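You operate a simulated robot arm through the tools that you are given. There is no shell and no other tool. Be economical: measure what you need, move in short steps, check, and stop when the job is done.

You are at the controls of a simulated two-armed robot. One attempt, no reset.

TASK
Put the yellow and green cases in the muffin tin and half fill each with batter.
Fine: hold the tin while each case goes in; cases in first; batter from the large measuring cup; cup back; leave the third case. Set down upright: large measuring cup.

It is judged by the outcome, as a careful person would: the job done as asked, and still so three seconds after it is handed in. It fails if anything else is knocked over, pushed out of place, dropped, spilled or broken.

THE ROBOT
Two 7-joint arms with two-finger parallel grippers on one trunk, on a base that drives. Base frame: it is fixed to the floor where the robot stands at the start and does not move with it; the origin is under the middle of the robot, x ahead of it, y to its left, z up; the surface under the hand at the start is at about z = 900. Readings come in mm, degrees, newtons and seconds.
The left shoulder is at the start at [70, 134, 1301], the right one opposite. With the tool pointing down near the work surface each hand reaches from about 100 to 640 mm from the robot's upright axis, wherever it stands, measured 20 degrees to its own side. Places, roughly: cup one of the muffin tin [500, 500, 900]; cup three of the muffin tin [500, 300, 900]. Payload 1.57 kg a hand.
The TCP of each hand is the grasp point between the finger pads, 30 mm short of the fingertips. In the tool frame z runs along the fingers and y along their closing line. The gripper opens to 80 mm. The fingers are 17 mm wide and 12 mm thick; the gripper's body (40 by 82 mm) begins 80 mm behind the TCP.
Orientation is that of the tool frame in the base frame, as a unit quaternion [x, y, z, w]. With the fingers straight down and closing along the base's y, the tool's x points along the base's -x, its y along +y and its z along -z.

THE INTERFACE
- The arms move only by the tool move_arm. It takes "left_deltas", "right_deltas" or both (then of equal length, played together; a hand with none holds still); each is a list that holds one entry, the list of rows, each a list of 6 numbers: the shift along the tool's x, y, z in units of 500 mm (1.0 is 500 mm), then the turn, a rotation vector about the tool's x, y, z in units of 90 degrees (1.0 is 90 degrees). In form: [[[tx, ty, tz, wx, wy, wz], ...]]. A call has 1 to 12 rows; each row is the pose to reach, as a shift and turn from the pose commanded when the call began, along the tool's axes at that moment. "left_grip" and "right_grip" are, for a hand that has rows, the gripper command, from -1 (fully open) to 1 (shut), values between in proportion, set as the call begins (left out, the last holds). A call with a number of a shift or a turn outside -1 to 1 is refused whole. Each row takes 0.2 s and may step no farther than 50 mm and 8.6 degrees from the row before; otherwise, or with a gripper value out of range, the whole call is refused. A pose out of reach is approached as far as the arm can. The call stops where the force on the tool passes 40 N (or 10 N more than at its start, if that is more) or the arm is blocked; 0.2 s more then pass. The fingers move at their own pace (about 153 mm/s each) and stop on an object; they squeeze with about 23 N. The grip force told is the motor's: it shows also when the fingers shut on nothing. Time passes only in rows, and 0.2 s behind the last, so rows that repeat a pose let the fingers close. It gives the time, the measured TCP pose, the force on the tool (base axes), the opening and the grip force at its end, in the units of the frame above (readings bear some noise), with the torque about the TCP (base axes, N m) and any sound that the robot's microphone picked up.
- Cameras (640 x 400 px; columns grow to the right, rows downward): "scene" is now at [115.1, 21.9, 1513.8]; the picture's right is [0.49, -0.87, 0.00], its down [-0.61, -0.34, -0.72] and it looks along [0.63, 0.35, -0.70] (base axes); focal length 250 px, centre (320, 200). "left" rides on the left gripper at [72, 7, -122] in its tool frame; the picture's right is [-0.09, 1.00, 0.00], its down [-0.84, -0.08, -0.54] and it looks along [-0.54, -0.05, 0.84] (tool axes); focal length 238 px, centre (320, 200). "right" rides on the right gripper at [72, -7, -122] in its tool frame; the picture's right is [0.09, 1.00, 0.00], its down [-0.84, 0.08, -0.54] and it looks along [-0.54, 0.05, 0.84] (tool axes); focal length 238 px, centre (320, 200). There is no depth. A picture from a camera that has moved, and an enlarged one, comes with that camera's place and axes in the base frame and with its lens. The place of the scene camera against the robot may be out by one fixed shift of up to 25 mm in any direction.
- capture(camera): a new picture of that camera. The clock stands still meanwhile.
- raise_lower(by): slides the trunk up (or, below 0, down) by that many mm; the arms and the scene camera ride with it, the base frame stays. It gives what a move gives, with no picture.
- roll_base(legs): drives the robot by 1 to 6 legs, each [ahead, left, turn to the left] in mm, mm and degrees, along the robot's own axes; the way and the turn of a leg run together, so that a leg with both is an arc; at most 1500 mm and 180 degrees a leg. The arms and the cameras ride along, it lands a little off, and it stops where it bumps. It gives what a move gives.
- head_to(pan, tilt): turns the head with the scene camera to pan (to the left, within 86 degrees either way) and tilt (down, from -29 to 69), counted from straight ahead of the robot. It gives what a move gives.
- zoom(camera, box): a new picture of the part [left, top, right, bottom] of that camera's present view, enlarged. The clock stands still meanwhile.
- finish_job(): hands the job in; it is judged then, once.

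Work in short steps. Places have to be worked out from the pictures, the camera data and where the tool is seen: move nearer, look again, correct. Check each grasp and each placing, and mend what went wrong. You have 120 turns and 88 pictures in all, those below and enlarged ones among them. Open the grippers and draw the arms clear of the work before you hand the job in, unless the task says otherwise; then end with one line.

The tools are called after "Request:" as name(argument=value, ...) on one line, values as JSON. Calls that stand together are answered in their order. move_arm: Moves the arms, as the interface text tells. Its arguments: {"type":"object","properties":{"left_deltas":{"type":"array","items":{"type":"array","items":{"type":"array","items":{"type":"number"}}}},"left_grip":{"type":"number"},"right_deltas":{"type":"array","items":{"type":"array","items":{"type":"array","items":{"type":"number"}}}},"right_grip":{"type":"number"}},"required":[]} The other tools are called the same way: raise_lower (by) slides the trunk up or down; roll_base (legs) drives the base; head_to (pan, tilt) turns the head that bears the scene camera; capture (camera) takes a picture; zoom (camera, box) takes an enlarged picture of a part of a camera's view; finish_job () hands the job in.

At the start:

```text
time: 0.0
left_ee_pos: [370.6, 322.6, 1282.0]
left_orientation: [0.0, 1.0, 0.001, 0.0]
left_force: [-0.2, -0.2, -0.9]
left_moment: [-0.03, 0.0, -0.01]
left_width: 80.1
left_grip_force: 0.1
right_ee_pos: [389.6, 4.9, 1317.5]
right_orientation: [0.0, 1.0, 0.0, -0.001]
right_force: [-0.2, 0.2, -1.0]
right_moment: [0.01, 0.02, -0.02]
right_width: 79.9
right_grip_force: 0.1
trunk travel left (down, up): [-875.0, 65.0]
robot x, y, heading: [-3.4, 3.4, 0.2]
head pan, tilt: [29.1, 44.0]
```

scene: 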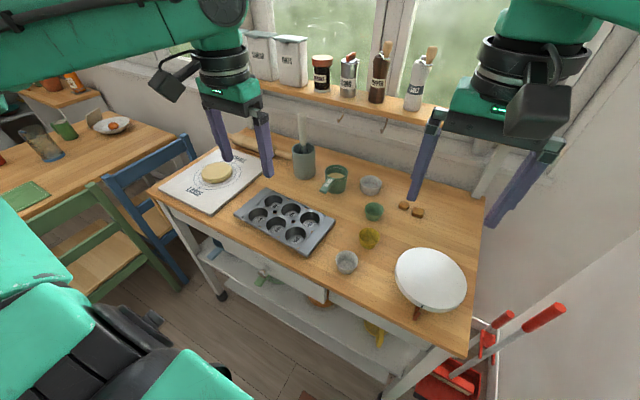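
right: 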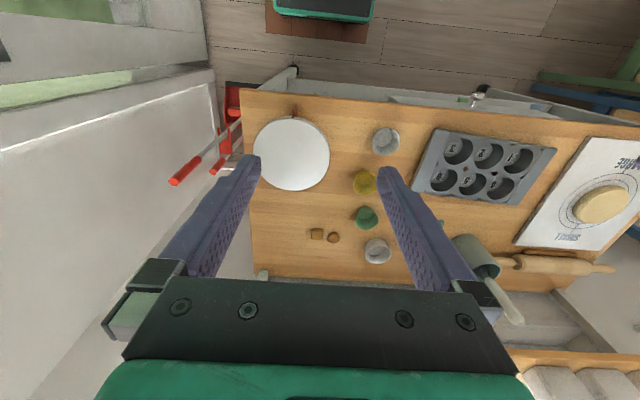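
left: 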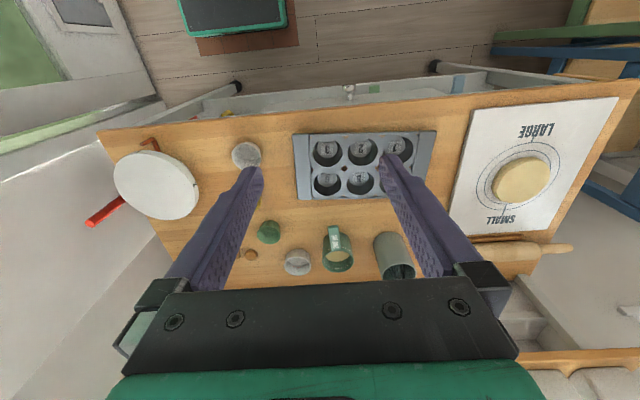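

The table holds the tin, several small cases, a green cup with batter, and a plate. I'll zoom to identify them.

Request:
zoom(camera="scene", box=[220, 130, 460, 280])

Request:
zoom(camera="left", box=[220, 120, 460, 290])

Request:
zoom(camera="right", box=[300, 110, 560, 280])

```text
2.67 times, centred on (340, 205) of scene
camera zoom: at [115.1, 21.9, 1513.8], right [0.49, -0.87, 0.0], down [-0.61, -0.34, -0.72], along [0.63, 0.35, -0.7], focal length 668 px, centre (267, 187)
```

zoom: 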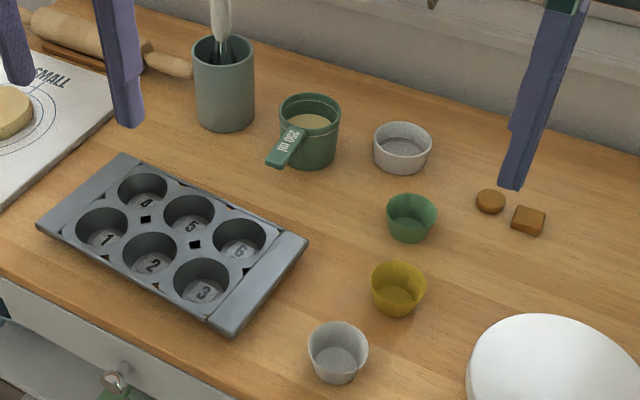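

```text
2.35 times, centred on (340, 205) of left
camera zoom: at [298.1, 328.5, 1402.6], right [0.09, 1.0, 0.0], down [0.84, -0.08, 0.54], along [0.54, -0.05, -0.84], focal length 561 px, centre (273, 188)
```

zoom: 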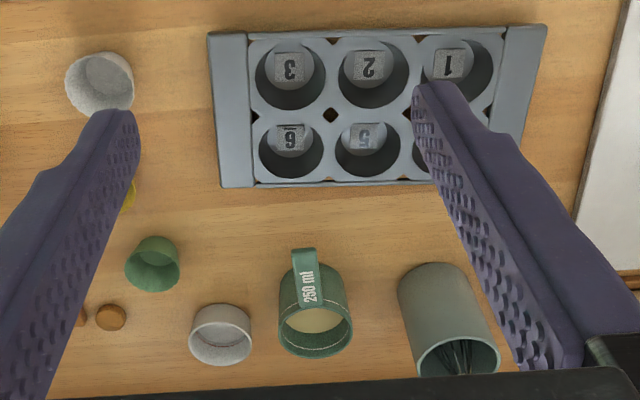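

```text
2.35 times, centred on (430, 195) of right
camera zoom: at [317.4, -1.3, 1438.5], right [-0.09, 1.0, 0.0], down [0.84, 0.08, 0.54], along [0.54, 0.05, -0.84], focal length 561 px, centre (61, 212)
```

zoom: 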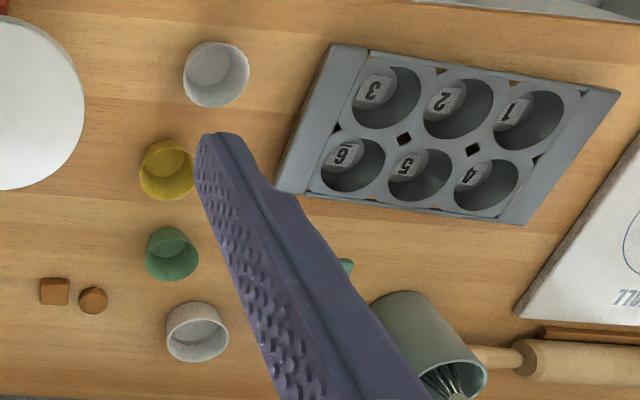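

Cases: yellow ≈(578,115), green ≈(689,139), the white one is to be left. The 250 ml cup is ≈(757,313) with its handle toward me, too far from here, so I'll look down to see how far the base can drive forward.

Request:
head_to(pan=10, tilt=69)

Request:
capture(camera="scene")

```text
time: 0.9
left_ee_pos: [370.4, 322.2, 1280.5]
left_orientation: [0.0, 1.0, 0.0, 0.0]
left_force: [-0.3, -0.9, 0.1]
left_moment: [0.02, -0.01, 0.0]
left_width: 79.9
left_grip_force: 0.0
right_ee_pos: [388.5, 4.8, 1317.3]
right_orientation: [0.0, 1.0, 0.001, 0.0]
right_force: [-0.2, 0.7, -0.1]
right_moment: [0.0, 0.0, 0.03]
right_width: 79.9
right_grip_force: 0.2
trunk travel left (down, up): [-875.0, 65.0]
robot x, y, heading: [0.6, 4.5, 0.0]
head pan, tilt: [10.0, 68.8]
```

```text
81 pictures are left
camera scene: at [98.5, -8.2, 1483.6], right [0.17, -0.98, 0.0], down [-0.92, -0.16, -0.36], along [0.36, 0.06, -0.93], focal length 250 px, centre (320, 200)
```

scene: 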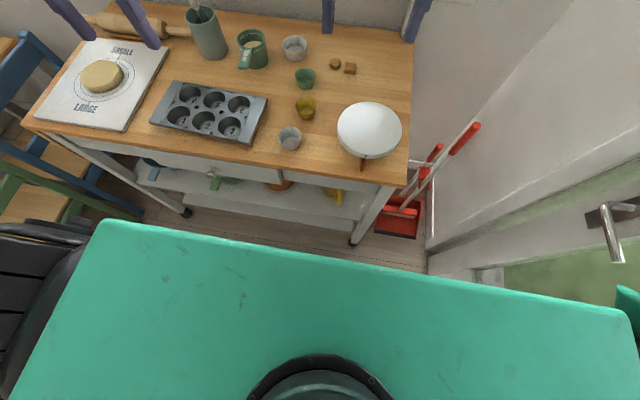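

The base front is at x≈230 and the table castors/shelf at x≈440, so there's room. I'll roll 130 ahead and 80 left.

Request:
roll_base(legs=[[130, 80, 0]])

Request:
head_to(pan=15, tilt=50)

Request:
capture(camera="scene")

Request:
capture(camera="right")

Request:
capture(camera="left")

```text
time: 2.3
left_ee_pos: [499.5, 399.1, 1281.7]
left_orientation: [-0.001, 1.0, 0.001, 0.001]
left_force: [-0.4, -0.7, 0.0]
left_moment: [-0.01, -0.06, -0.01]
left_width: 80.0
left_grip_force: 0.1
right_ee_pos: [519.5, 81.4, 1317.8]
right_orientation: [-0.001, 1.0, 0.001, 0.002]
right_force: [0.1, 0.3, 0.2]
right_moment: [0.0, -0.04, 0.0]
right_width: 79.9
right_grip_force: 0.0
trunk travel left (down, up): [-875.0, 65.0]
robot x, y, heading: [135.3, 78.4, 0.1]
head pan, tilt: [10.0, 68.8]
```

```text
time: 3.1
left_ee_pos: [503.8, 399.7, 1281.2]
left_orientation: [-0.001, 1.0, 0.0, 0.0]
left_force: [0.8, -0.2, -0.4]
left_moment: [0.01, 0.04, 0.02]
left_width: 80.0
left_grip_force: 0.1
right_ee_pos: [522.3, 83.8, 1316.6]
right_orientation: [-0.001, 1.0, 0.0, -0.001]
right_force: [0.7, -0.4, 0.9]
right_moment: [-0.03, 0.0, 0.02]
right_width: 80.3
right_grip_force: 0.0
trunk travel left (down, up): [-875.0, 65.0]
robot x, y, heading: [129.5, 77.4, 0.1]
head pan, tilt: [15.0, 50.0]
```

```text
80 pictures are left
camera scene: at [251.0, 79.7, 1505.4], right [0.26, -0.97, 0.0], down [-0.74, -0.2, -0.64], along [0.62, 0.17, -0.77], focal length 250 px, centre (320, 200)
```

scene: 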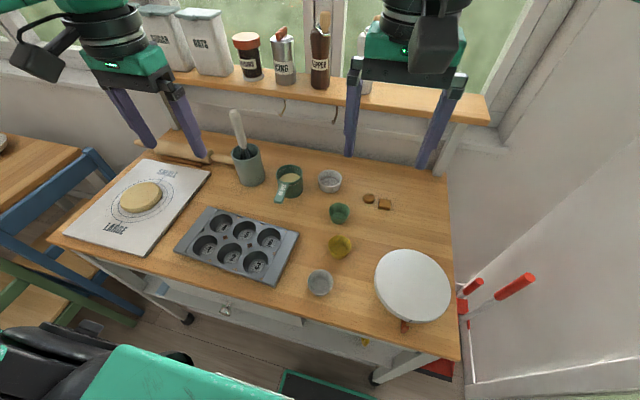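

```text
79 pictures are left
camera right: at [450.5, 77.0, 1438.4], right [-0.09, 1.0, 0.0], down [0.84, 0.08, 0.54], along [0.54, 0.05, -0.84], focal length 238 px, centre (320, 200)
```

right: 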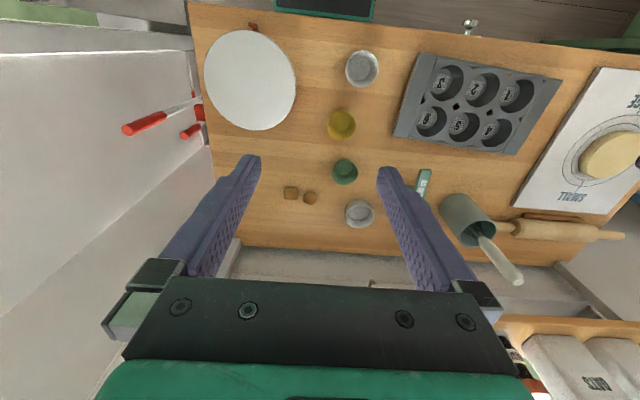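

```text
78 pictures are left
camera left: at [430.6, 406.7, 1402.4], right [0.09, 1.0, 0.0], down [0.84, -0.08, 0.54], along [0.54, -0.05, -0.84], focal length 238 px, centre (320, 200)
```

left: 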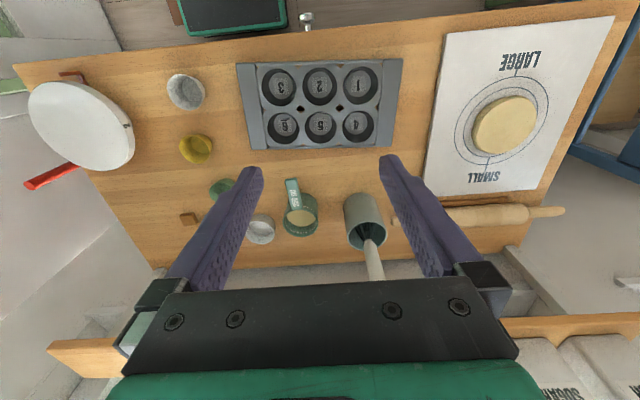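

Wrist-camera estimates: tin cup 1 ≈(497,471), cup 3 ≈(484,332), cup 6 ≈(555,323), yellow ≈(584,133), green ≈(686,157). I'll bring the left hand down over cup 1, turned 90° so it can pinch the tin's front wall, then look.

Request:
move_arm(left_deltas=[[[0.008, 0.013, 0.0365, 0, 0, 0.0909], [0.016, 0.026, 0.073, 0, 0, 0.1818], [0.024, 0.039, 0.1095, 0, 0, 0.2727], [0.032, 0.052, 0.146, 0, 0, 0.3636], [0.04, 0.065, 0.1825, 0, 0, 0.4545], [0.048, 0.077, 0.219, 0, 0, 0.5454], [0.056, 0.09, 0.2555, 0, 0, 0.6363], [0.064, 0.103, 0.292, 0, 0, 0.7272], [0.072, 0.116, 0.3285, 0, 0, 0.8181], [0.08, 0.129, 0.365, 0, 0, 0.909], [0.088, 0.142, 0.402, 0, 0, 1.0], [0.088, 0.142, 0.402, 0, 0, 1.0]]], right_deltas=[[[0, 0, 0.03, 0, 0, 0], [0, 0, 0.06, 0, 0, 0], [0, 0, 0.09, 0, 0, 0], [0, 0, 0.12, 0, 0, 0], [0, 0, 0.15, 0, 0, 0], [0, 0, 0.18, 0, 0, 0], [0, 0, 0.21, 0, 0, 0], [0, 0, 0.24, 0, 0, 0], [-0.03, 0.02, 0.27, 0, 0, 0], [-0.06, 0.04, 0.3, 0, 0, 0], [-0.09, 0.06, 0.33, 0, 0, 0], [-0.124, 0.08, 0.36, 0, 0, 0]]], right_grip=-1, left_grip=-1)

Request:
capture(camera="left")

Request:
capture(camera="right")

```text
time: 5.7
left_ee_pos: [461.0, 474.0, 1080.6]
left_orientation: [0.707, 0.707, 0.0, 0.0]
left_force: [0.3, 0.0, -0.9]
left_moment: [-0.04, 0.06, 0.0]
left_width: 79.8
left_grip_force: 0.2
right_ee_pos: [585.9, 123.1, 1135.4]
right_orientation: [-0.002, 1.0, 0.0, 0.0]
right_force: [-0.4, -0.7, 0.0]
right_moment: [-0.01, 0.0, 0.06]
right_width: 80.1
right_grip_force: 0.1
trunk travel left (down, up): [-875.0, 65.0]
robot x, y, heading: [133.4, 76.5, 0.1]
head pan, tilt: [15.0, 50.0]
```

```text
77 pictures are left
camera left: at [466.7, 545.8, 1201.7], right [1.0, -0.09, 0.0], down [-0.08, -0.84, 0.54], along [-0.05, -0.54, -0.84], focal length 238 px, centre (320, 200)
```

left: 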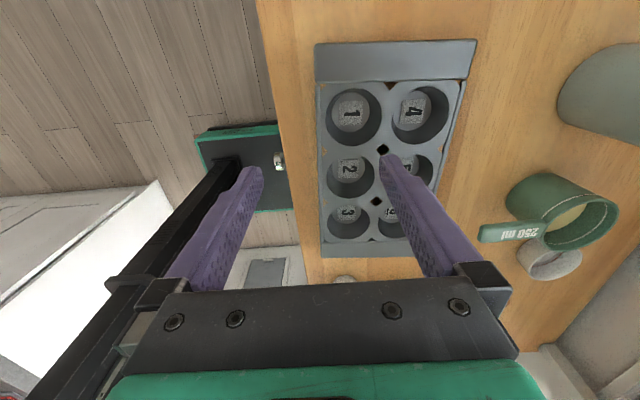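

```text
76 pictures are left
camera right: at [513.5, 117.5, 1256.8], right [-0.1, 1.0, 0.0], down [0.84, 0.08, 0.54], along [0.54, 0.05, -0.84], focal length 238 px, centre (320, 200)
```

right: 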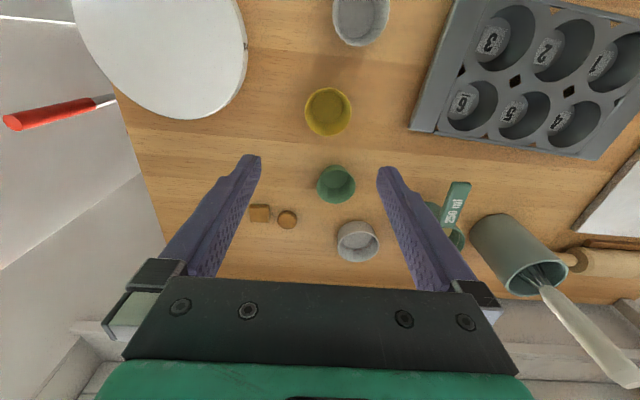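

Tin's front wall at cup 1 runs x≈459–468, y≈478. I lower the left fingers astride it (tips to z≈915).

Request:
move_arm(left_deltas=[[[0.008, 0.004, 0.06, 0, 0, 0], [0.008, 0.004, 0.12, 0, 0, 0], [0.008, 0.004, 0.18, 0, 0, 0], [0.008, 0.004, 0.21, 0, 0, 0], [0.008, 0.004, 0.24, 0, 0, 0], [0.008, 0.004, 0.26, 0, 0, 0]]], left_grip=-0.5)

Request:
capture(camera="left")

Request:
zoom(camera="scene", box=[150, 170, 370, 310])

```text
time: 7.1
left_ee_pos: [461.0, 475.0, 949.5]
left_orientation: [0.706, 0.708, 0.0, 0.0]
left_force: [-0.3, -0.4, 0.0]
left_moment: [0.01, -0.01, 0.02]
left_width: 60.0
left_grip_force: 0.1
right_ee_pos: [586.2, 122.9, 1135.5]
right_orientation: [-0.001, 1.0, 0.0, 0.0]
right_force: [-0.1, -0.4, 1.0]
right_moment: [0.01, -0.01, 0.03]
right_width: 79.7
right_grip_force: 0.1
trunk travel left (down, up): [-875.0, 65.0]
robot x, y, heading: [132.6, 75.5, -0.0]
head pan, tilt: [15.0, 50.0]
```

```text
75 pictures are left
camera left: at [466.4, 547.2, 1071.5], right [1.0, -0.09, 0.0], down [-0.08, -0.84, 0.54], along [-0.05, -0.54, -0.84], focal length 238 px, centre (320, 200)
```

left: 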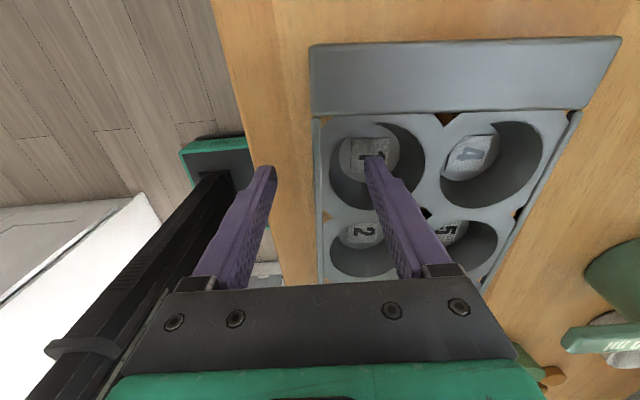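

```text
2.86 times, centred on (260, 240) of scene
camera zoom: at [250.5, 79.5, 1505.5], right [0.26, -0.97, 0.0], down [-0.74, -0.2, -0.64], along [0.62, 0.17, -0.77], focal length 715 px, centre (491, 86)
```

zoom: 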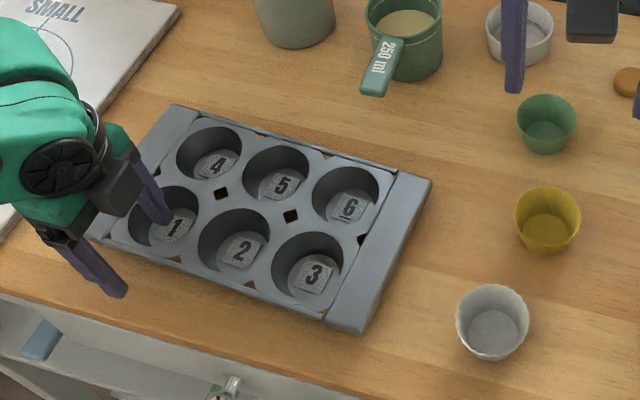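

The inner finger is inside cup 1 and the outer one in front of the tin. I go 8 mm lower and close on the wall.

Request:
move_arm(left_deltas=[[[0, 0.003, 0.016, 0, 0, 0]]])

Request:
move_arm(left_deltas=[[[0, 0, 0, 0, 0, 0], [0, 0, 0, 0, 0, 0], [0, 0, 0, 0, 0, 0]]], left_grip=1)

Request:
capture(camera="left")

```text
time: 7.5
left_ee_pos: [461.9, 475.9, 941.3]
left_orientation: [0.707, 0.708, 0.0, 0.0]
left_force: [0.0, 0.2, -0.2]
left_moment: [-0.02, -0.02, 0.03]
left_width: 59.9
left_grip_force: 0.1
right_ee_pos: [585.3, 122.3, 1135.6]
right_orientation: [0.0, 1.0, 0.0, 0.0]
right_force: [-0.8, -0.6, -0.3]
right_moment: [-0.01, 0.0, -0.01]
right_width: 79.8
right_grip_force: 0.0
trunk travel left (down, up): [-875.0, 65.0]
robot x, y, heading: [130.5, 79.7, -0.1]
head pan, tilt: [15.0, 50.0]
```

```text
time: 8.3
left_ee_pos: [462.3, 475.5, 942.5]
left_orientation: [0.706, 0.708, 0.001, 0.0]
left_force: [-0.6, -0.1, 0.0]
left_moment: [0.03, -0.03, 0.02]
left_width: 9.7
left_grip_force: 22.8
right_ee_pos: [585.0, 123.0, 1135.2]
right_orientation: [-0.001, 1.0, 0.0, 0.0]
right_force: [-0.5, 0.1, -0.6]
right_moment: [0.01, 0.01, -0.02]
right_width: 79.9
right_grip_force: 0.0
trunk travel left (down, up): [-875.0, 65.0]
robot x, y, heading: [131.2, 78.9, -0.1]
head pan, tilt: [15.0, 50.0]
```

```text
73 pictures are left
camera left: at [468.1, 547.5, 1064.0], right [1.0, -0.09, 0.0], down [-0.08, -0.84, 0.54], along [-0.05, -0.54, -0.84], focal length 238 px, centre (320, 200)
```

left: 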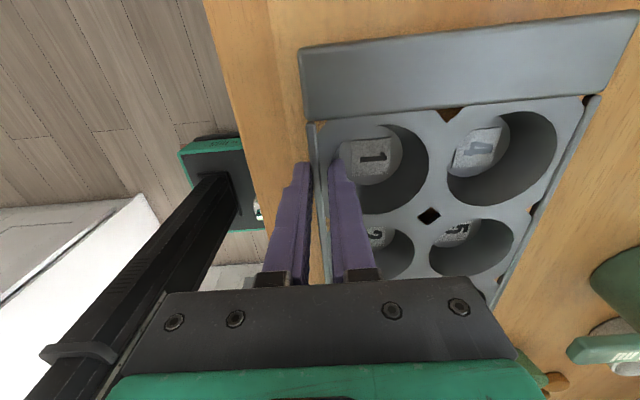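

Tin is held (9.7 mm wall). Now a zoom on the yellow case for the right hand.

Request:
zoom(camera="right", box=[270, 60, 390, 220])

```text
2.50 times, centred on (330, 140) of right
camera zoom: at [512.7, 116.8, 1257.1], right [-0.09, 1.0, 0.0], down [0.84, 0.08, 0.54], along [0.54, 0.05, -0.84], focal length 596 px, centre (295, 350)
```

zoom: 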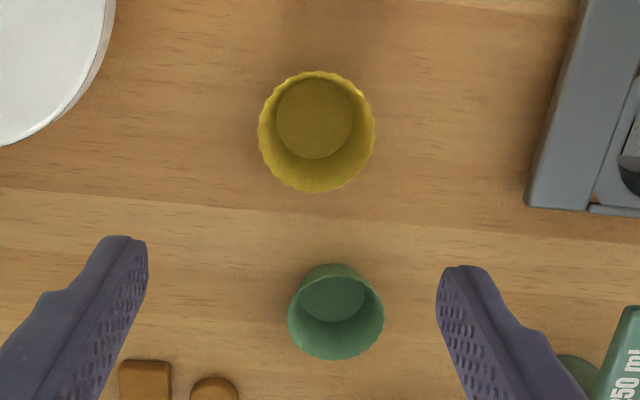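

Yellow: centre ≈(584,135), rim Ø61 at z≈934; green ≈(696,160). I'll lower the right hand around yellow's rim with fingertips about 7 mm below the rim.

Request:
move_arm(right_deltas=[[[0.003, 0.024, 0.05, 0, 0, 0], [0.003, 0.024, 0.12, 0, 0, 0], [0.003, 0.024, 0.19, 0, 0, 0], [0.003, 0.024, 0.25, 0, 0, 0], [0.003, 0.024, 0.29, 0, 0, 0], [0.003, 0.024, 0.31, 0, 0, 0]]], right_grip=-1)

Request:
capture(camera="right")

```text
time: 9.7
left_ee_pos: [461.5, 476.4, 942.7]
left_orientation: [0.706, 0.708, 0.0, 0.0]
left_force: [-0.5, -0.5, 0.0]
left_moment: [-0.08, 0.03, 0.0]
left_width: 9.8
left_grip_force: 23.3
right_ee_pos: [583.2, 133.6, 982.2]
right_orientation: [-0.001, 1.0, 0.0, 0.0]
right_force: [-0.7, -0.5, 0.8]
right_moment: [0.0, 0.0, -0.02]
right_width: 80.1
right_grip_force: 0.2
trunk travel left (down, up): [-875.0, 65.0]
robot x, y, heading: [132.2, 79.5, 0.3]
head pan, tilt: [15.0, 50.0]
```

```text
71 pictures are left
camera right: at [510.6, 127.5, 1103.6], right [-0.09, 1.0, 0.0], down [0.84, 0.08, 0.54], along [0.54, 0.05, -0.84], focal length 238 px, centre (320, 200)
```

right: 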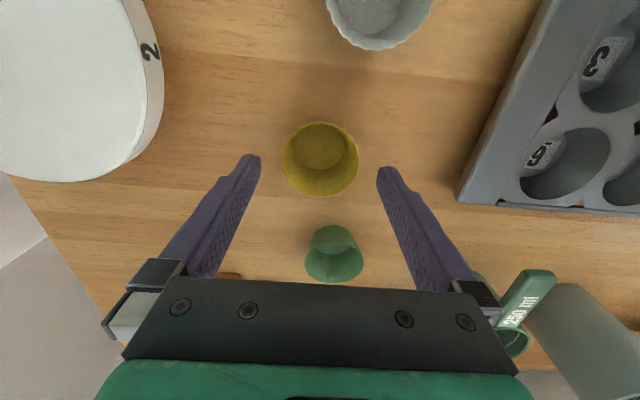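

Aligned with yellow (≈(582,134)). I lower 25 mm and close gently to about 57 mm.

Request:
move_arm(right_deltas=[[[0.001, 0.001, 0.025, 0, 0, 0], [0.001, 0.001, 0.051, 0, 0, 0]]], right_grip=-1)

Request:
move_arm(right_deltas=[[[0, 0, 0, 0, 0, 0], [0, 0, 0, 0, 0, 0]]], right_grip=-0.43)

Request:
capture(camera="right")

```text
time: 10.3
left_ee_pos: [461.7, 475.3, 942.1]
left_orientation: [0.707, 0.708, -0.001, 0.0]
left_force: [0.2, 0.0, 0.5]
left_moment: [-0.02, -0.01, 0.02]
left_width: 9.8
left_grip_force: 22.8
right_ee_pos: [580.8, 134.6, 956.9]
right_orientation: [-0.002, 1.0, 0.001, 0.0]
right_force: [0.4, 0.0, 0.2]
right_moment: [-0.01, 0.0, 0.04]
right_width: 79.8
right_grip_force: 0.0
trunk travel left (down, up): [-875.0, 65.0]
robot x, y, heading: [128.6, 74.6, 0.2]
head pan, tilt: [15.0, 50.0]
```

```text
time: 10.9
left_ee_pos: [461.4, 475.3, 942.1]
left_orientation: [0.706, 0.708, 0.0, 0.0]
left_force: [0.5, 0.4, 0.8]
left_moment: [-0.01, 0.03, -0.01]
left_width: 9.6
left_grip_force: 23.1
right_ee_pos: [580.8, 134.4, 956.9]
right_orientation: [-0.001, 1.0, 0.0, -0.001]
right_force: [0.0, 0.0, 0.0]
right_moment: [0.01, 0.0, 0.01]
right_width: 58.0
right_grip_force: 22.7
trunk travel left (down, up): [-875.0, 65.0]
robot x, y, heading: [132.6, 80.3, -0.0]
head pan, tilt: [15.0, 50.0]
```

```text
70 pictures are left
camera right: at [509.0, 128.7, 1079.0], right [-0.09, 1.0, 0.0], down [0.84, 0.08, 0.54], along [0.54, 0.05, -0.84], focal length 238 px, centre (320, 200)
```

right: 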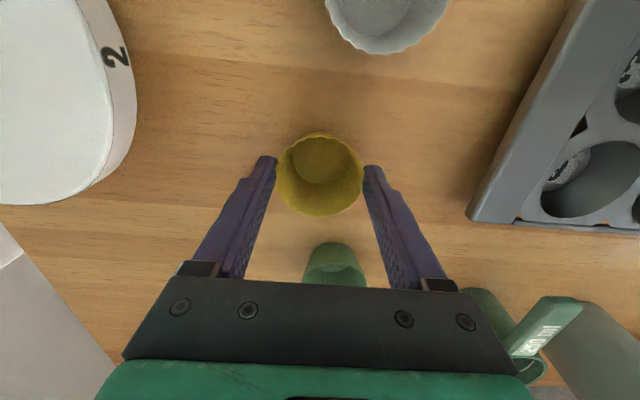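

Gripped rigidly at 58 mm. I lift 60 mm and check.

Request:
move_arm(right_deltas=[[[0, 0, -0.03, 0, 0, 0], [0, 0, -0.07, 0, 0, 0], [0, 0.05, -0.12, 0, 0, 0], [0, 0.1, -0.12, 0, 0, 0], [0.04, 0.15, -0.12, 0, 0, 0]]])

Request:
capture(camera="right")

```text
time: 12.1
left_ee_pos: [461.9, 476.5, 943.3]
left_orientation: [0.706, 0.708, 0.001, 0.0]
left_force: [-0.8, 0.0, 1.1]
left_moment: [0.2, 0.02, 0.02]
left_width: 9.4
left_grip_force: 22.9
right_ee_pos: [560.3, 212.8, 1018.2]
right_orientation: [0.0, 1.0, 0.0, 0.0]
right_force: [0.2, -0.1, 0.0]
right_moment: [-0.03, 0.0, -0.01]
right_width: 58.2
right_grip_force: 22.7
trunk travel left (down, up): [-875.0, 65.0]
robot x, y, heading: [130.2, 76.3, 0.1]
head pan, tilt: [15.0, 50.0]
```

```text
69 pictures are left
camera right: at [488.6, 206.1, 1138.8], right [-0.09, 1.0, 0.0], down [0.84, 0.08, 0.54], along [0.54, 0.05, -0.84], focal length 238 px, centre (320, 200)
```

right: 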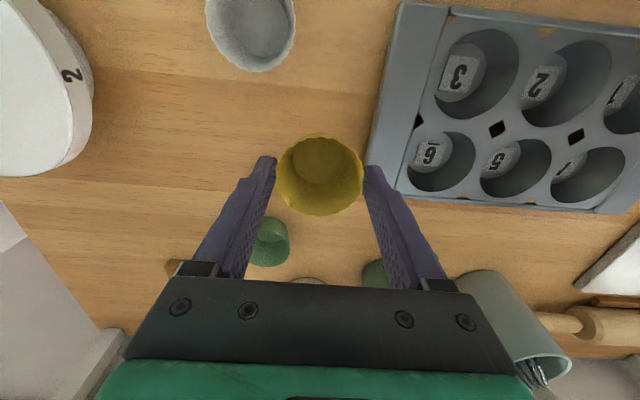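

Case held upright. Cup 3 opening ≈(494,328). I move over it at a clear height and look.

Request:
move_arm(right_deltas=[[[0.033, 0.058, 0, 0, 0, 0], [0.066, 0.116, 0, 0, 0, 0], [0.1, 0.174, 0, 0, 0, 0], [0.133, 0.232, 0, 0, 0, 0], [0.133, 0.232, 0.016, 0, 0, 0]]])

Request:
capture(camera="right")

Request:
zoom(camera="scene", box=[180, 180, 340, 300])

```text
time: 13.3
left_ee_pos: [461.1, 476.1, 941.7]
left_orientation: [0.707, 0.708, 0.0, -0.001]
left_force: [-0.1, -0.2, -0.6]
left_moment: [0.21, -0.11, -0.06]
left_width: 9.6
left_grip_force: 22.9
right_ee_pos: [489.2, 291.8, 1018.0]
right_orientation: [-0.001, 1.0, 0.001, 0.001]
right_force: [0.2, 0.4, 0.1]
right_moment: [0.02, -0.06, 0.01]
right_width: 58.2
right_grip_force: 23.0
right hand out of reach, approached as far as the arm can: row 3, 4, 5
trunk travel left (down, up): [-875.0, 65.0]
robot x, y, heading: [136.8, 75.4, 0.2]
head pan, tilt: [15.0, 50.0]
```

```text
68 pictures are left
camera right: at [416.7, 285.2, 1139.7], right [-0.09, 1.0, 0.0], down [0.84, 0.08, 0.54], along [0.54, 0.05, -0.84], focal length 238 px, centre (320, 200)
```

right: 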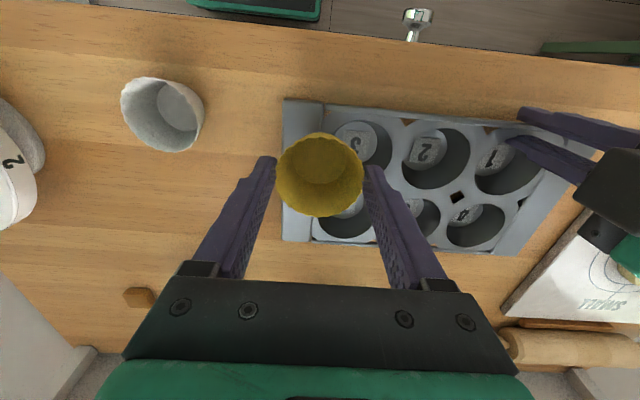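

```text
3.33 times, centred on (260, 240) of scene
camera zoom: at [249.5, 80.0, 1505.6], right [0.26, -0.97, 0.0], down [-0.74, -0.2, -0.64], along [0.62, 0.17, -0.77], focal length 834 px, centre (520, 67)
```

zoom: 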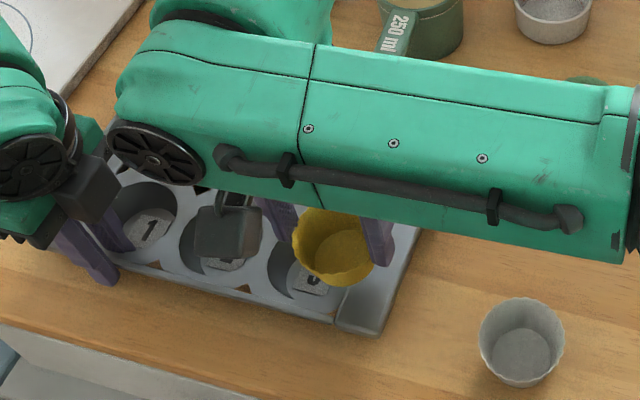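

The right hand can't reach that far across its body. I'll release the tin, raise both hands, and shift the base 110 mm left.

Request:
move_arm(left_deltas=[[[0, 0, 0, 0, 0, 0], [0, 0, 0, 0, 0, 0], [0, 0, -0.06, 0, 0, 0], [0, 0, -0.12, 0, 0, 0], [0, 0, -0.18, 0, 0, 0]]], left_grip=-0.5, right_deltas=[[[0, -0.06, -0.03, 0, 0, 0], [0, -0.13, -0.06, 0, 0, 0], [0, -0.2, -0.06, 0, 0, 0], [0, -0.25, -0.06, 0, 0, 0], [0, -0.3, -0.06, 0, 0, 0]]])

Request:
roll_base(legs=[[0, 110, 0]])

Request:
capture(camera="left")

Request:
capture(camera="right")

```text
time: 14.5
left_ee_pos: [461.9, 472.6, 1031.2]
left_orientation: [0.706, 0.708, 0.001, 0.0]
left_force: [-0.3, 0.2, -0.6]
left_moment: [0.01, 0.0, -0.01]
left_width: 60.1
left_grip_force: 0.1
right_ee_pos: [491.5, 141.1, 1048.4]
right_orientation: [-0.001, 1.0, 0.001, 0.001]
right_force: [-0.1, -0.6, -0.6]
right_moment: [0.05, 0.02, -0.01]
right_width: 58.5
right_grip_force: 23.3
trunk travel left (down, up): [-875.0, 65.0]
robot x, y, heading: [129.5, 76.2, 0.1]
head pan, tilt: [15.0, 50.0]
```

```text
time: 15.7
left_ee_pos: [464.7, 577.7, 1032.2]
left_orientation: [0.707, 0.707, 0.0, -0.001]
left_force: [0.4, -0.6, 0.2]
left_moment: [0.02, 0.01, 0.02]
left_width: 59.8
left_grip_force: 0.1
right_ee_pos: [492.0, 246.2, 1048.5]
right_orientation: [0.0, 1.0, 0.001, 0.0]
right_force: [0.3, -0.4, -0.4]
right_moment: [0.02, -0.02, 0.0]
right_width: 59.1
right_grip_force: 23.4
trunk travel left (down, up): [-875.0, 65.0]
robot x, y, heading: [135.6, 185.6, -0.2]
head pan, tilt: [15.0, 50.0]
```

```text
66 pictures are left
camera left: at [469.8, 648.8, 1153.8], right [1.0, -0.09, 0.0], down [-0.08, -0.84, 0.54], along [-0.05, -0.54, -0.84], focal length 238 px, centre (320, 200)
```

left: 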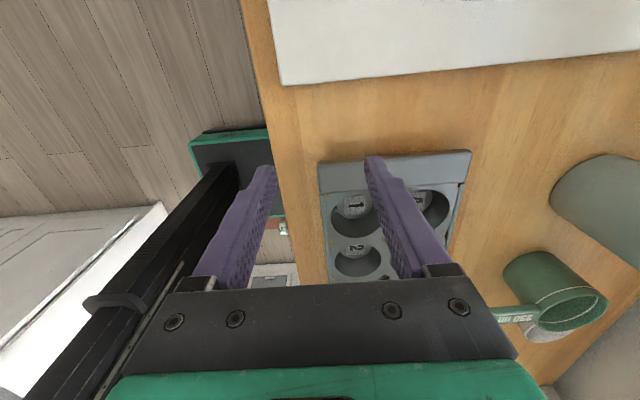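

```text
65 pictures are left
camera right: at [419.2, 239.4, 1169.9], right [-0.09, 1.0, 0.0], down [0.84, 0.08, 0.54], along [0.54, 0.05, -0.84], focal length 238 px, centre (320, 200)
```

right: 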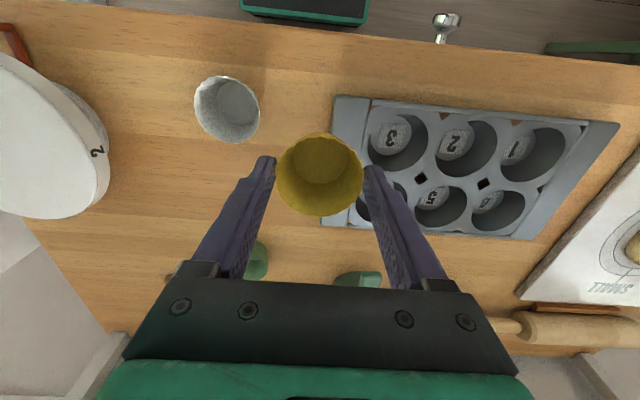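

Now robot y≈185. I bring the left fingers back astride the tin's front wall at cup 1 (462,476).

Request:
move_arm(left_deltas=[[[-0.07, -0.003, 0, 0, 0, 0], [-0.14, -0.003, 0, 0, 0, 0], [-0.203, -0.004, 0.03, 0, 0, 0], [-0.203, -0.004, 0.09, 0, 0, 0], [-0.203, -0.004, 0.14, 0, 0, 0], [-0.203, -0.004, 0.178, 0, 0, 0]]], left_grip=-0.5)

Request:
capture(camera="left")

```text
time: 17.1
left_ee_pos: [461.6, 479.3, 940.8]
left_orientation: [0.707, 0.707, 0.0, 0.0]
left_force: [-0.1, 0.3, -1.0]
left_moment: [-0.03, -0.02, 0.01]
left_width: 60.1
left_grip_force: 0.0
right_ee_pos: [491.0, 248.9, 1047.4]
right_orientation: [0.0, 1.0, 0.0, 0.0]
right_force: [-0.4, 0.6, 0.3]
right_moment: [-0.04, 0.01, 0.02]
right_width: 58.5
right_grip_force: 22.7
trunk travel left (down, up): [-875.0, 65.0]
robot x, y, heading: [133.6, 188.4, 0.0]
head pan, tilt: [15.0, 50.0]
```

```text
64 pictures are left
camera left: at [467.8, 551.2, 1061.7], right [1.0, -0.09, 0.0], down [-0.08, -0.84, 0.54], along [-0.05, -0.54, -0.84], focal length 238 px, centre (320, 200)
```

left: 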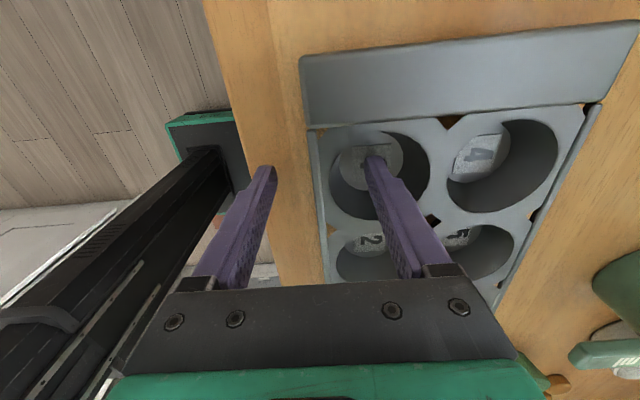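

I grip the tin wall again and bring the right hand over cup 3.

Request:
move_arm(left_deltas=[[[0, 0, 0, 0, 0, 0], [0, 0, 0, 0, 0, 0], [0, 0, 0, 0, 0, 0]]], left_grip=1, right_deltas=[[[-0.002, 0.06, 0, 0, 0, 0], [-0.004, 0.12, 0, 0, 0, 0], [-0.004, 0.16, 0.03, 0, 0, 0]]])

Request:
capture(camera="right")

Request:
zoom(camera="scene", box=[180, 180, 340, 300])

```text
time: 17.9
left_ee_pos: [461.0, 478.7, 941.0]
left_orientation: [0.707, 0.708, 0.0, 0.0]
left_force: [-0.1, 0.0, 0.2]
left_moment: [0.27, -0.05, -0.08]
left_width: 9.5
left_grip_force: 23.1
right_ee_pos: [493.1, 329.9, 1034.0]
right_orientation: [0.0, 1.0, 0.0, -0.001]
right_force: [0.1, 0.5, -0.3]
right_moment: [-0.03, 0.03, -0.03]
right_width: 58.5
right_grip_force: 22.9
trunk travel left (down, up): [-875.0, 65.0]
robot x, y, heading: [136.0, 183.6, -0.2]
head pan, tilt: [15.0, 50.0]
```

```text
63 pictures are left
camera right: at [420.2, 323.6, 1155.8], right [-0.09, 1.0, 0.0], down [0.84, 0.08, 0.54], along [0.54, 0.05, -0.84], focal length 238 px, centre (320, 200)
```

right: 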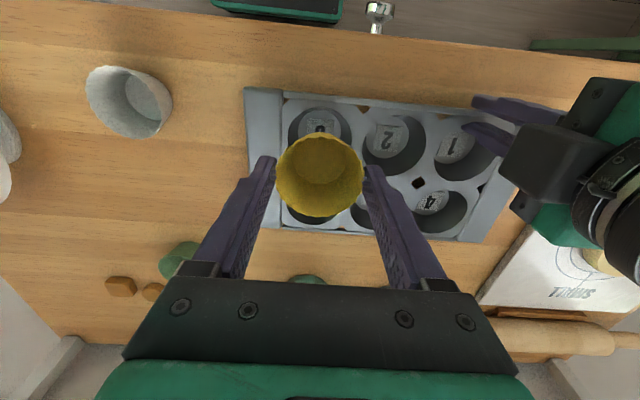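

```text
3.33 times, centred on (260, 240) of scene
camera zoom: at [249.8, 186.2, 1505.6], right [0.26, -0.97, 0.0], down [-0.74, -0.2, -0.64], along [0.62, 0.17, -0.77], focal length 834 px, centre (520, 67)
```

zoom: 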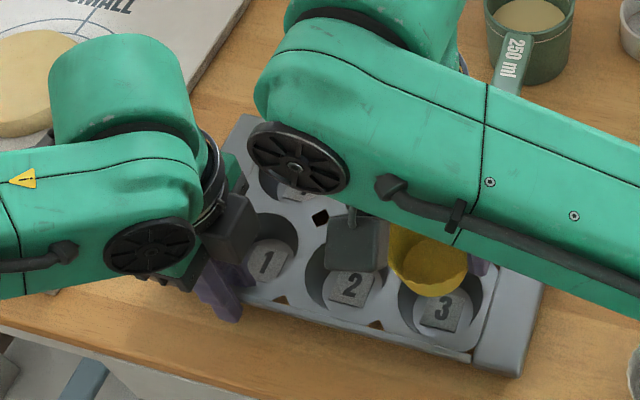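

Cup 3 centre ≈(495,330) with the case centred in the grip. I lower 66 mm so the case enters the cup with fingertips just above the tin.

Request:
move_arm(right_deltas=[[[-0.004, 0, 0.03, 0, 0, 0], [-0.004, 0, 0.06, 0, 0, 0], [-0.004, 0, 0.09, 0, 0, 0], [-0.004, 0, 0.115, 0, 0, 0], [-0.004, 0, 0.132, 0, 0, 0]]])

Request:
capture(camera="right")

Request:
zoom(camera="scene", box=[210, 210, 350, 310])

```text
time: 19.1
left_ee_pos: [462.1, 478.7, 940.2]
left_orientation: [0.707, 0.707, -0.001, 0.0]
left_force: [0.1, 0.1, 1.4]
left_moment: [0.29, -0.01, 0.02]
left_width: 9.9
left_grip_force: 23.3
right_ee_pos: [497.2, 327.6, 967.6]
right_orientation: [0.0, 1.0, 0.0, 0.0]
right_force: [-0.1, -0.3, -0.7]
right_moment: [0.01, 0.02, 0.0]
right_width: 58.6
right_grip_force: 22.9
trunk travel left (down, up): [-875.0, 65.0]
robot x, y, heading: [135.1, 185.1, -0.2]
head pan, tilt: [15.0, 50.0]
```

```text
61 pictures are left
camera right: at [423.8, 321.6, 1089.5], right [-0.09, 1.0, 0.0], down [0.84, 0.08, 0.54], along [0.54, 0.05, -0.84], focal length 238 px, centre (320, 200)
```

right: 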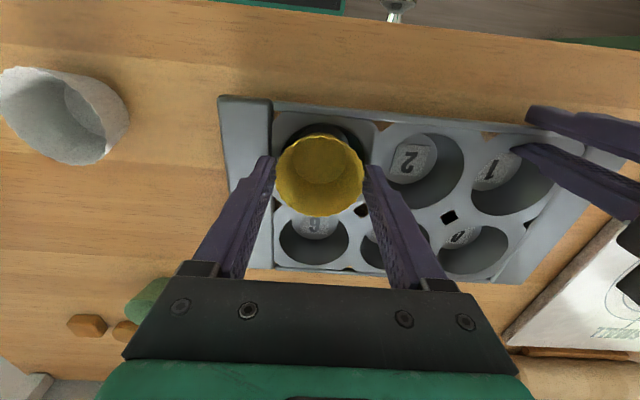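

```text
4.00 times, centred on (280, 260) of scene
camera zoom: at [249.9, 186.2, 1505.6], right [0.26, -0.97, 0.0], down [-0.74, -0.2, -0.64], along [0.62, 0.17, -0.77], focal length 1001 px, centre (480, -40)
```

zoom: 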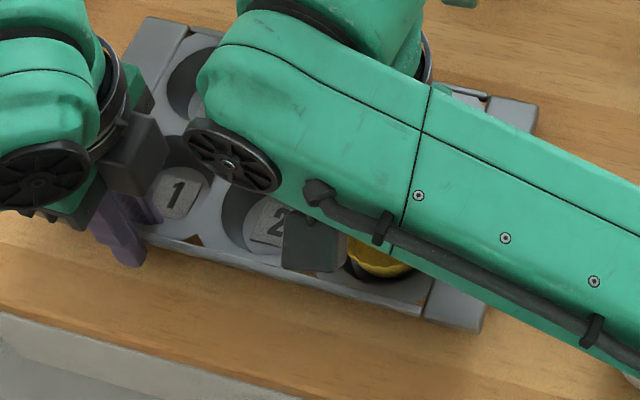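

The case looks a few mm off the cup's centre; I zoom to measure.

Request:
zoom(camera="right", box=[220, 90, 480, 280])

```text
2.11 times, centred on (350, 185) of right
camera zoom: at [423.8, 321.6, 1089.5], right [-0.09, 1.0, 0.0], down [0.84, 0.08, 0.54], along [0.54, 0.05, -0.84], focal length 502 px, centre (257, 232)
```

zoom: 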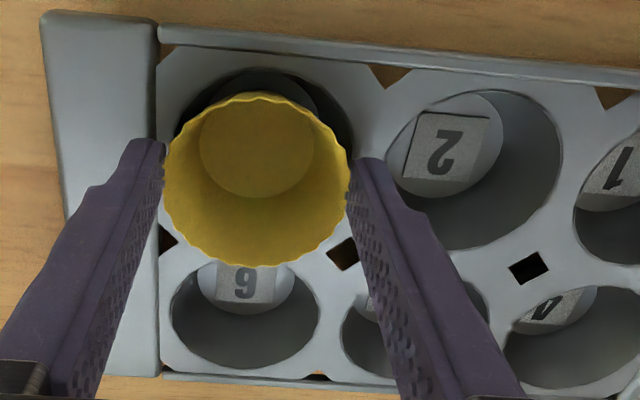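

Cup 3 centre ≈(494,330); I nudge −3 mm x, +2 mm y, lower 3 mm, then check force.

Request:
move_arm(right_deltas=[[[0.006, 0.004, 0, 0, 0, 0], [0.006, 0.004, 0.006, 0, 0, 0]]])

Request:
zoom(camera="right", box=[220, 90, 480, 280])

```text
time: 19.7
left_ee_pos: [461.6, 479.5, 941.1]
left_orientation: [0.707, 0.707, 0.0, 0.001]
left_force: [0.2, -0.7, 0.5]
left_moment: [0.24, 0.0, -0.02]
left_width: 9.3
left_grip_force: 23.4
right_ee_pos: [493.3, 329.6, 964.5]
right_orientation: [0.001, 1.0, 0.0, -0.001]
right_force: [0.5, 0.0, 0.7]
right_moment: [-0.02, 0.0, -0.01]
right_width: 58.4
right_grip_force: 23.5
trunk travel left (down, up): [-875.0, 65.0]
robot x, y, heading: [128.5, 184.9, 0.1]
head pan, tilt: [15.0, 50.0]
```

```text
2.11 times, centred on (350, 185) of right
camera zoom: at [421.1, 324.1, 1085.6], right [-0.09, 1.0, 0.0], down [0.84, 0.08, 0.54], along [0.54, 0.05, -0.84], focal length 502 px, centre (257, 232)
```

zoom: 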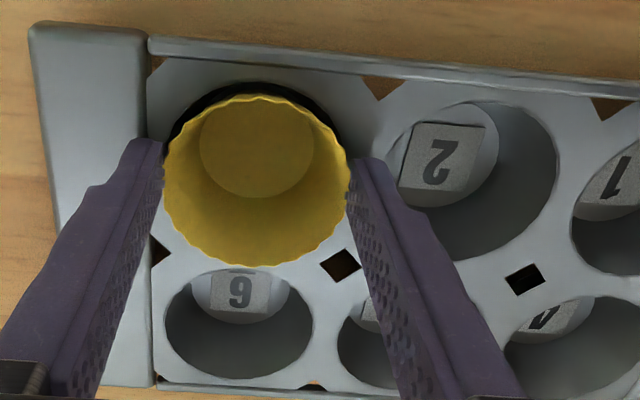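

Now concentric. I release by opening to ~70 mm.

Request:
move_arm(right_deltas=[[[0, 0, 0, 0, 0, 0], [0, 0, 0, 0, 0, 0], [0, 0, 0, 0, 0, 0]]], right_grip=-0.75)

Request:
zoom(camera="right", box=[220, 90, 480, 280])

```text
time: 20.5
left_ee_pos: [461.1, 478.1, 941.5]
left_orientation: [0.707, 0.707, 0.0, 0.0]
left_force: [-0.5, 0.3, 1.5]
left_moment: [0.14, 0.01, 0.0]
left_width: 9.4
left_grip_force: 23.3
right_ee_pos: [493.0, 329.8, 963.3]
right_orientation: [0.0, 1.0, -0.001, -0.001]
right_force: [0.8, 0.1, 0.1]
right_moment: [0.0, 0.01, -0.01]
right_width: 70.0
right_grip_force: 0.0
trunk travel left (down, up): [-875.0, 65.0]
robot x, y, heading: [129.6, 185.5, -0.0]
head pan, tilt: [15.0, 50.0]
```

```text
2.11 times, centred on (350, 185) of right
camera zoom: at [421.2, 324.1, 1085.7], right [-0.09, 1.0, 0.0], down [0.84, 0.08, 0.54], along [0.54, 0.05, -0.84], focal length 502 px, centre (257, 232)
```

zoom: 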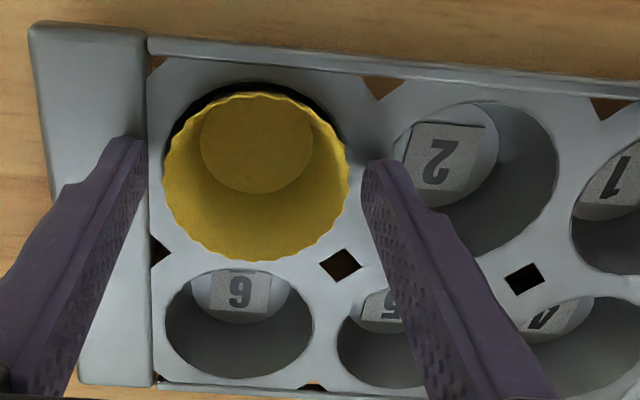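

The case dropped only slightly; I raise the right hand to see how it sits.

Request:
move_arm(right_deltas=[[[0, 0, -0.05, 0, 0, 0], [0, 0, -0.12, 0, 0, 0], [0, -0.08, -0.16, 0, 0, 0], [0, -0.14, -0.16, 0, 0, 0], [0, -0.2, -0.16, 0, 0, 0]]])

Request:
zoom(camera="scene", box=[180, 190, 340, 310])

Request:
capture(camera="right")

```text
time: 21.7
left_ee_pos: [460.8, 478.5, 940.3]
left_orientation: [0.707, 0.707, 0.0, 0.001]
left_force: [0.6, -0.7, 0.3]
left_moment: [-0.04, 0.03, -0.04]
left_width: 9.3
left_grip_force: 23.0
right_ee_pos: [493.1, 227.1, 1044.3]
right_orientation: [0.0, 1.0, 0.001, 0.0]
right_force: [-0.8, -0.1, 0.8]
right_moment: [0.01, 0.02, 0.01]
right_width: 70.0
right_grip_force: 0.0
trunk travel left (down, up): [-875.0, 65.0]
robot x, y, heading: [132.0, 186.3, -0.1]
head pan, tilt: [15.0, 50.0]
```

```text
3.33 times, centred on (260, 250) of scene
camera zoom: at [249.9, 184.8, 1505.5], right [0.26, -0.97, 0.0], down [-0.74, -0.2, -0.64], along [0.62, 0.17, -0.77], focal length 834 px, centre (520, 33)
```

zoom: 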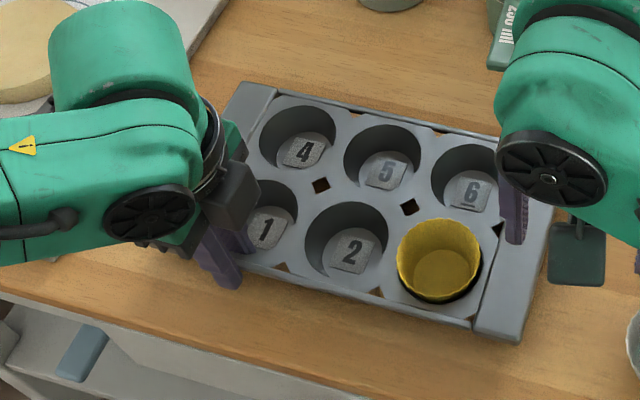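

```text
55 pictures are left
camera right: at [420.3, 221.5, 1165.8], right [-0.09, 1.0, 0.0], down [0.84, 0.08, 0.54], along [0.54, 0.05, -0.84], focal length 238 px, centre (320, 200)
```

right: 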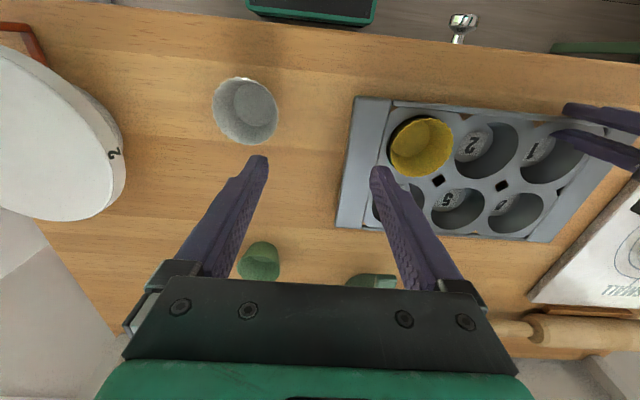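

Yellow sits level in cup 3 (the case is slightly taller than the cup). Now to the green case; opening the gripper fully on the way.

Request:
move_arm(right_deltas=[[[-0.07, -0.022, 0, 0, 0, 0], [-0.14, -0.045, 0, 0, 0, 0], [-0.21, -0.067, 0, 0, 0, 0], [-0.28, -0.09, 0, 0, 0, 0], [-0.35, -0.112, 0, 0, 0, 0], [-0.406, -0.134, 0, 0, 0, 0]]], right_grip=-1)

Request:
capture(camera="right")

```text
time: 23.1
left_ee_pos: [461.6, 478.7, 939.6]
left_orientation: [0.707, 0.708, 0.0, 0.0]
left_force: [0.1, 0.0, -0.4]
left_moment: [0.26, 0.09, 0.02]
left_width: 9.7
left_grip_force: 22.9
right_ee_pos: [697.4, 161.2, 1043.9]
right_orientation: [-0.001, 1.0, 0.0, 0.0]
right_force: [0.3, 0.0, -0.4]
right_moment: [0.01, 0.02, 0.04]
right_width: 80.0
right_grip_force: 0.0
trunk travel left (down, up): [-875.0, 65.0]
robot x, y, heading: [135.5, 184.2, 0.2]
head pan, tilt: [15.0, 50.0]
```

```text
54 pictures are left
camera right: at [624.2, 155.7, 1165.4], right [-0.09, 1.0, 0.0], down [0.84, 0.08, 0.54], along [0.54, 0.05, -0.84], focal length 238 px, centre (320, 200)
```

right: 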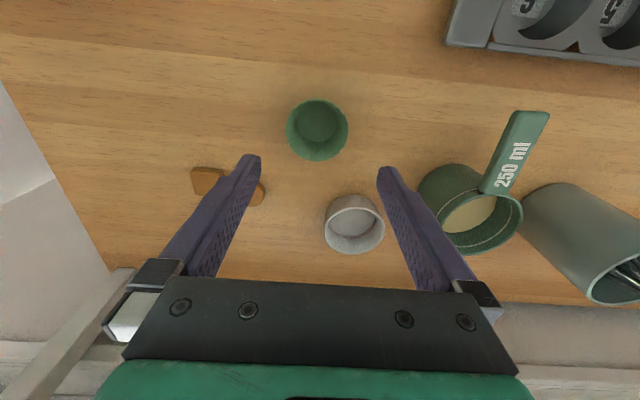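

Green centred ≈(693.5,159). I lower around its rim.

Request:
move_arm(right_deltas=[[[0.008, -0.004, 0.06, 0, 0, 0], [0.008, -0.004, 0.12, 0, 0, 0], [0.008, -0.004, 0.15, 0, 0, 0], [0.008, -0.004, 0.174, 0, 0, 0]]], right_grip=-1)

Request:
capture(camera="right")

```text
time: 24.1
left_ee_pos: [461.1, 479.4, 940.4]
left_orientation: [0.707, 0.707, 0.001, 0.0]
left_force: [-0.1, -0.3, 0.4]
left_moment: [0.09, -0.01, 0.01]
left_width: 9.5
left_grip_force: 23.4
right_ee_pos: [693.2, 161.3, 956.4]
right_orientation: [0.0, 1.0, -0.001, 0.0]
right_force: [-0.5, 0.6, -0.2]
right_moment: [-0.02, 0.02, 0.0]
right_width: 79.9
right_grip_force: 0.1
trunk travel left (down, up): [-875.0, 65.0]
robot x, y, heading: [132.8, 184.0, 0.0]
head pan, tilt: [15.0, 50.0]
```

```text
53 pictures are left
camera right: at [620.6, 155.2, 1077.4], right [-0.09, 1.0, 0.0], down [0.84, 0.08, 0.54], along [0.54, 0.05, -0.84], focal length 238 px, centre (320, 200)
```

right: 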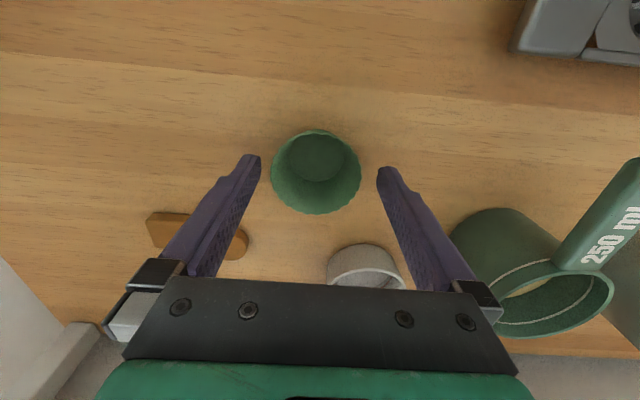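

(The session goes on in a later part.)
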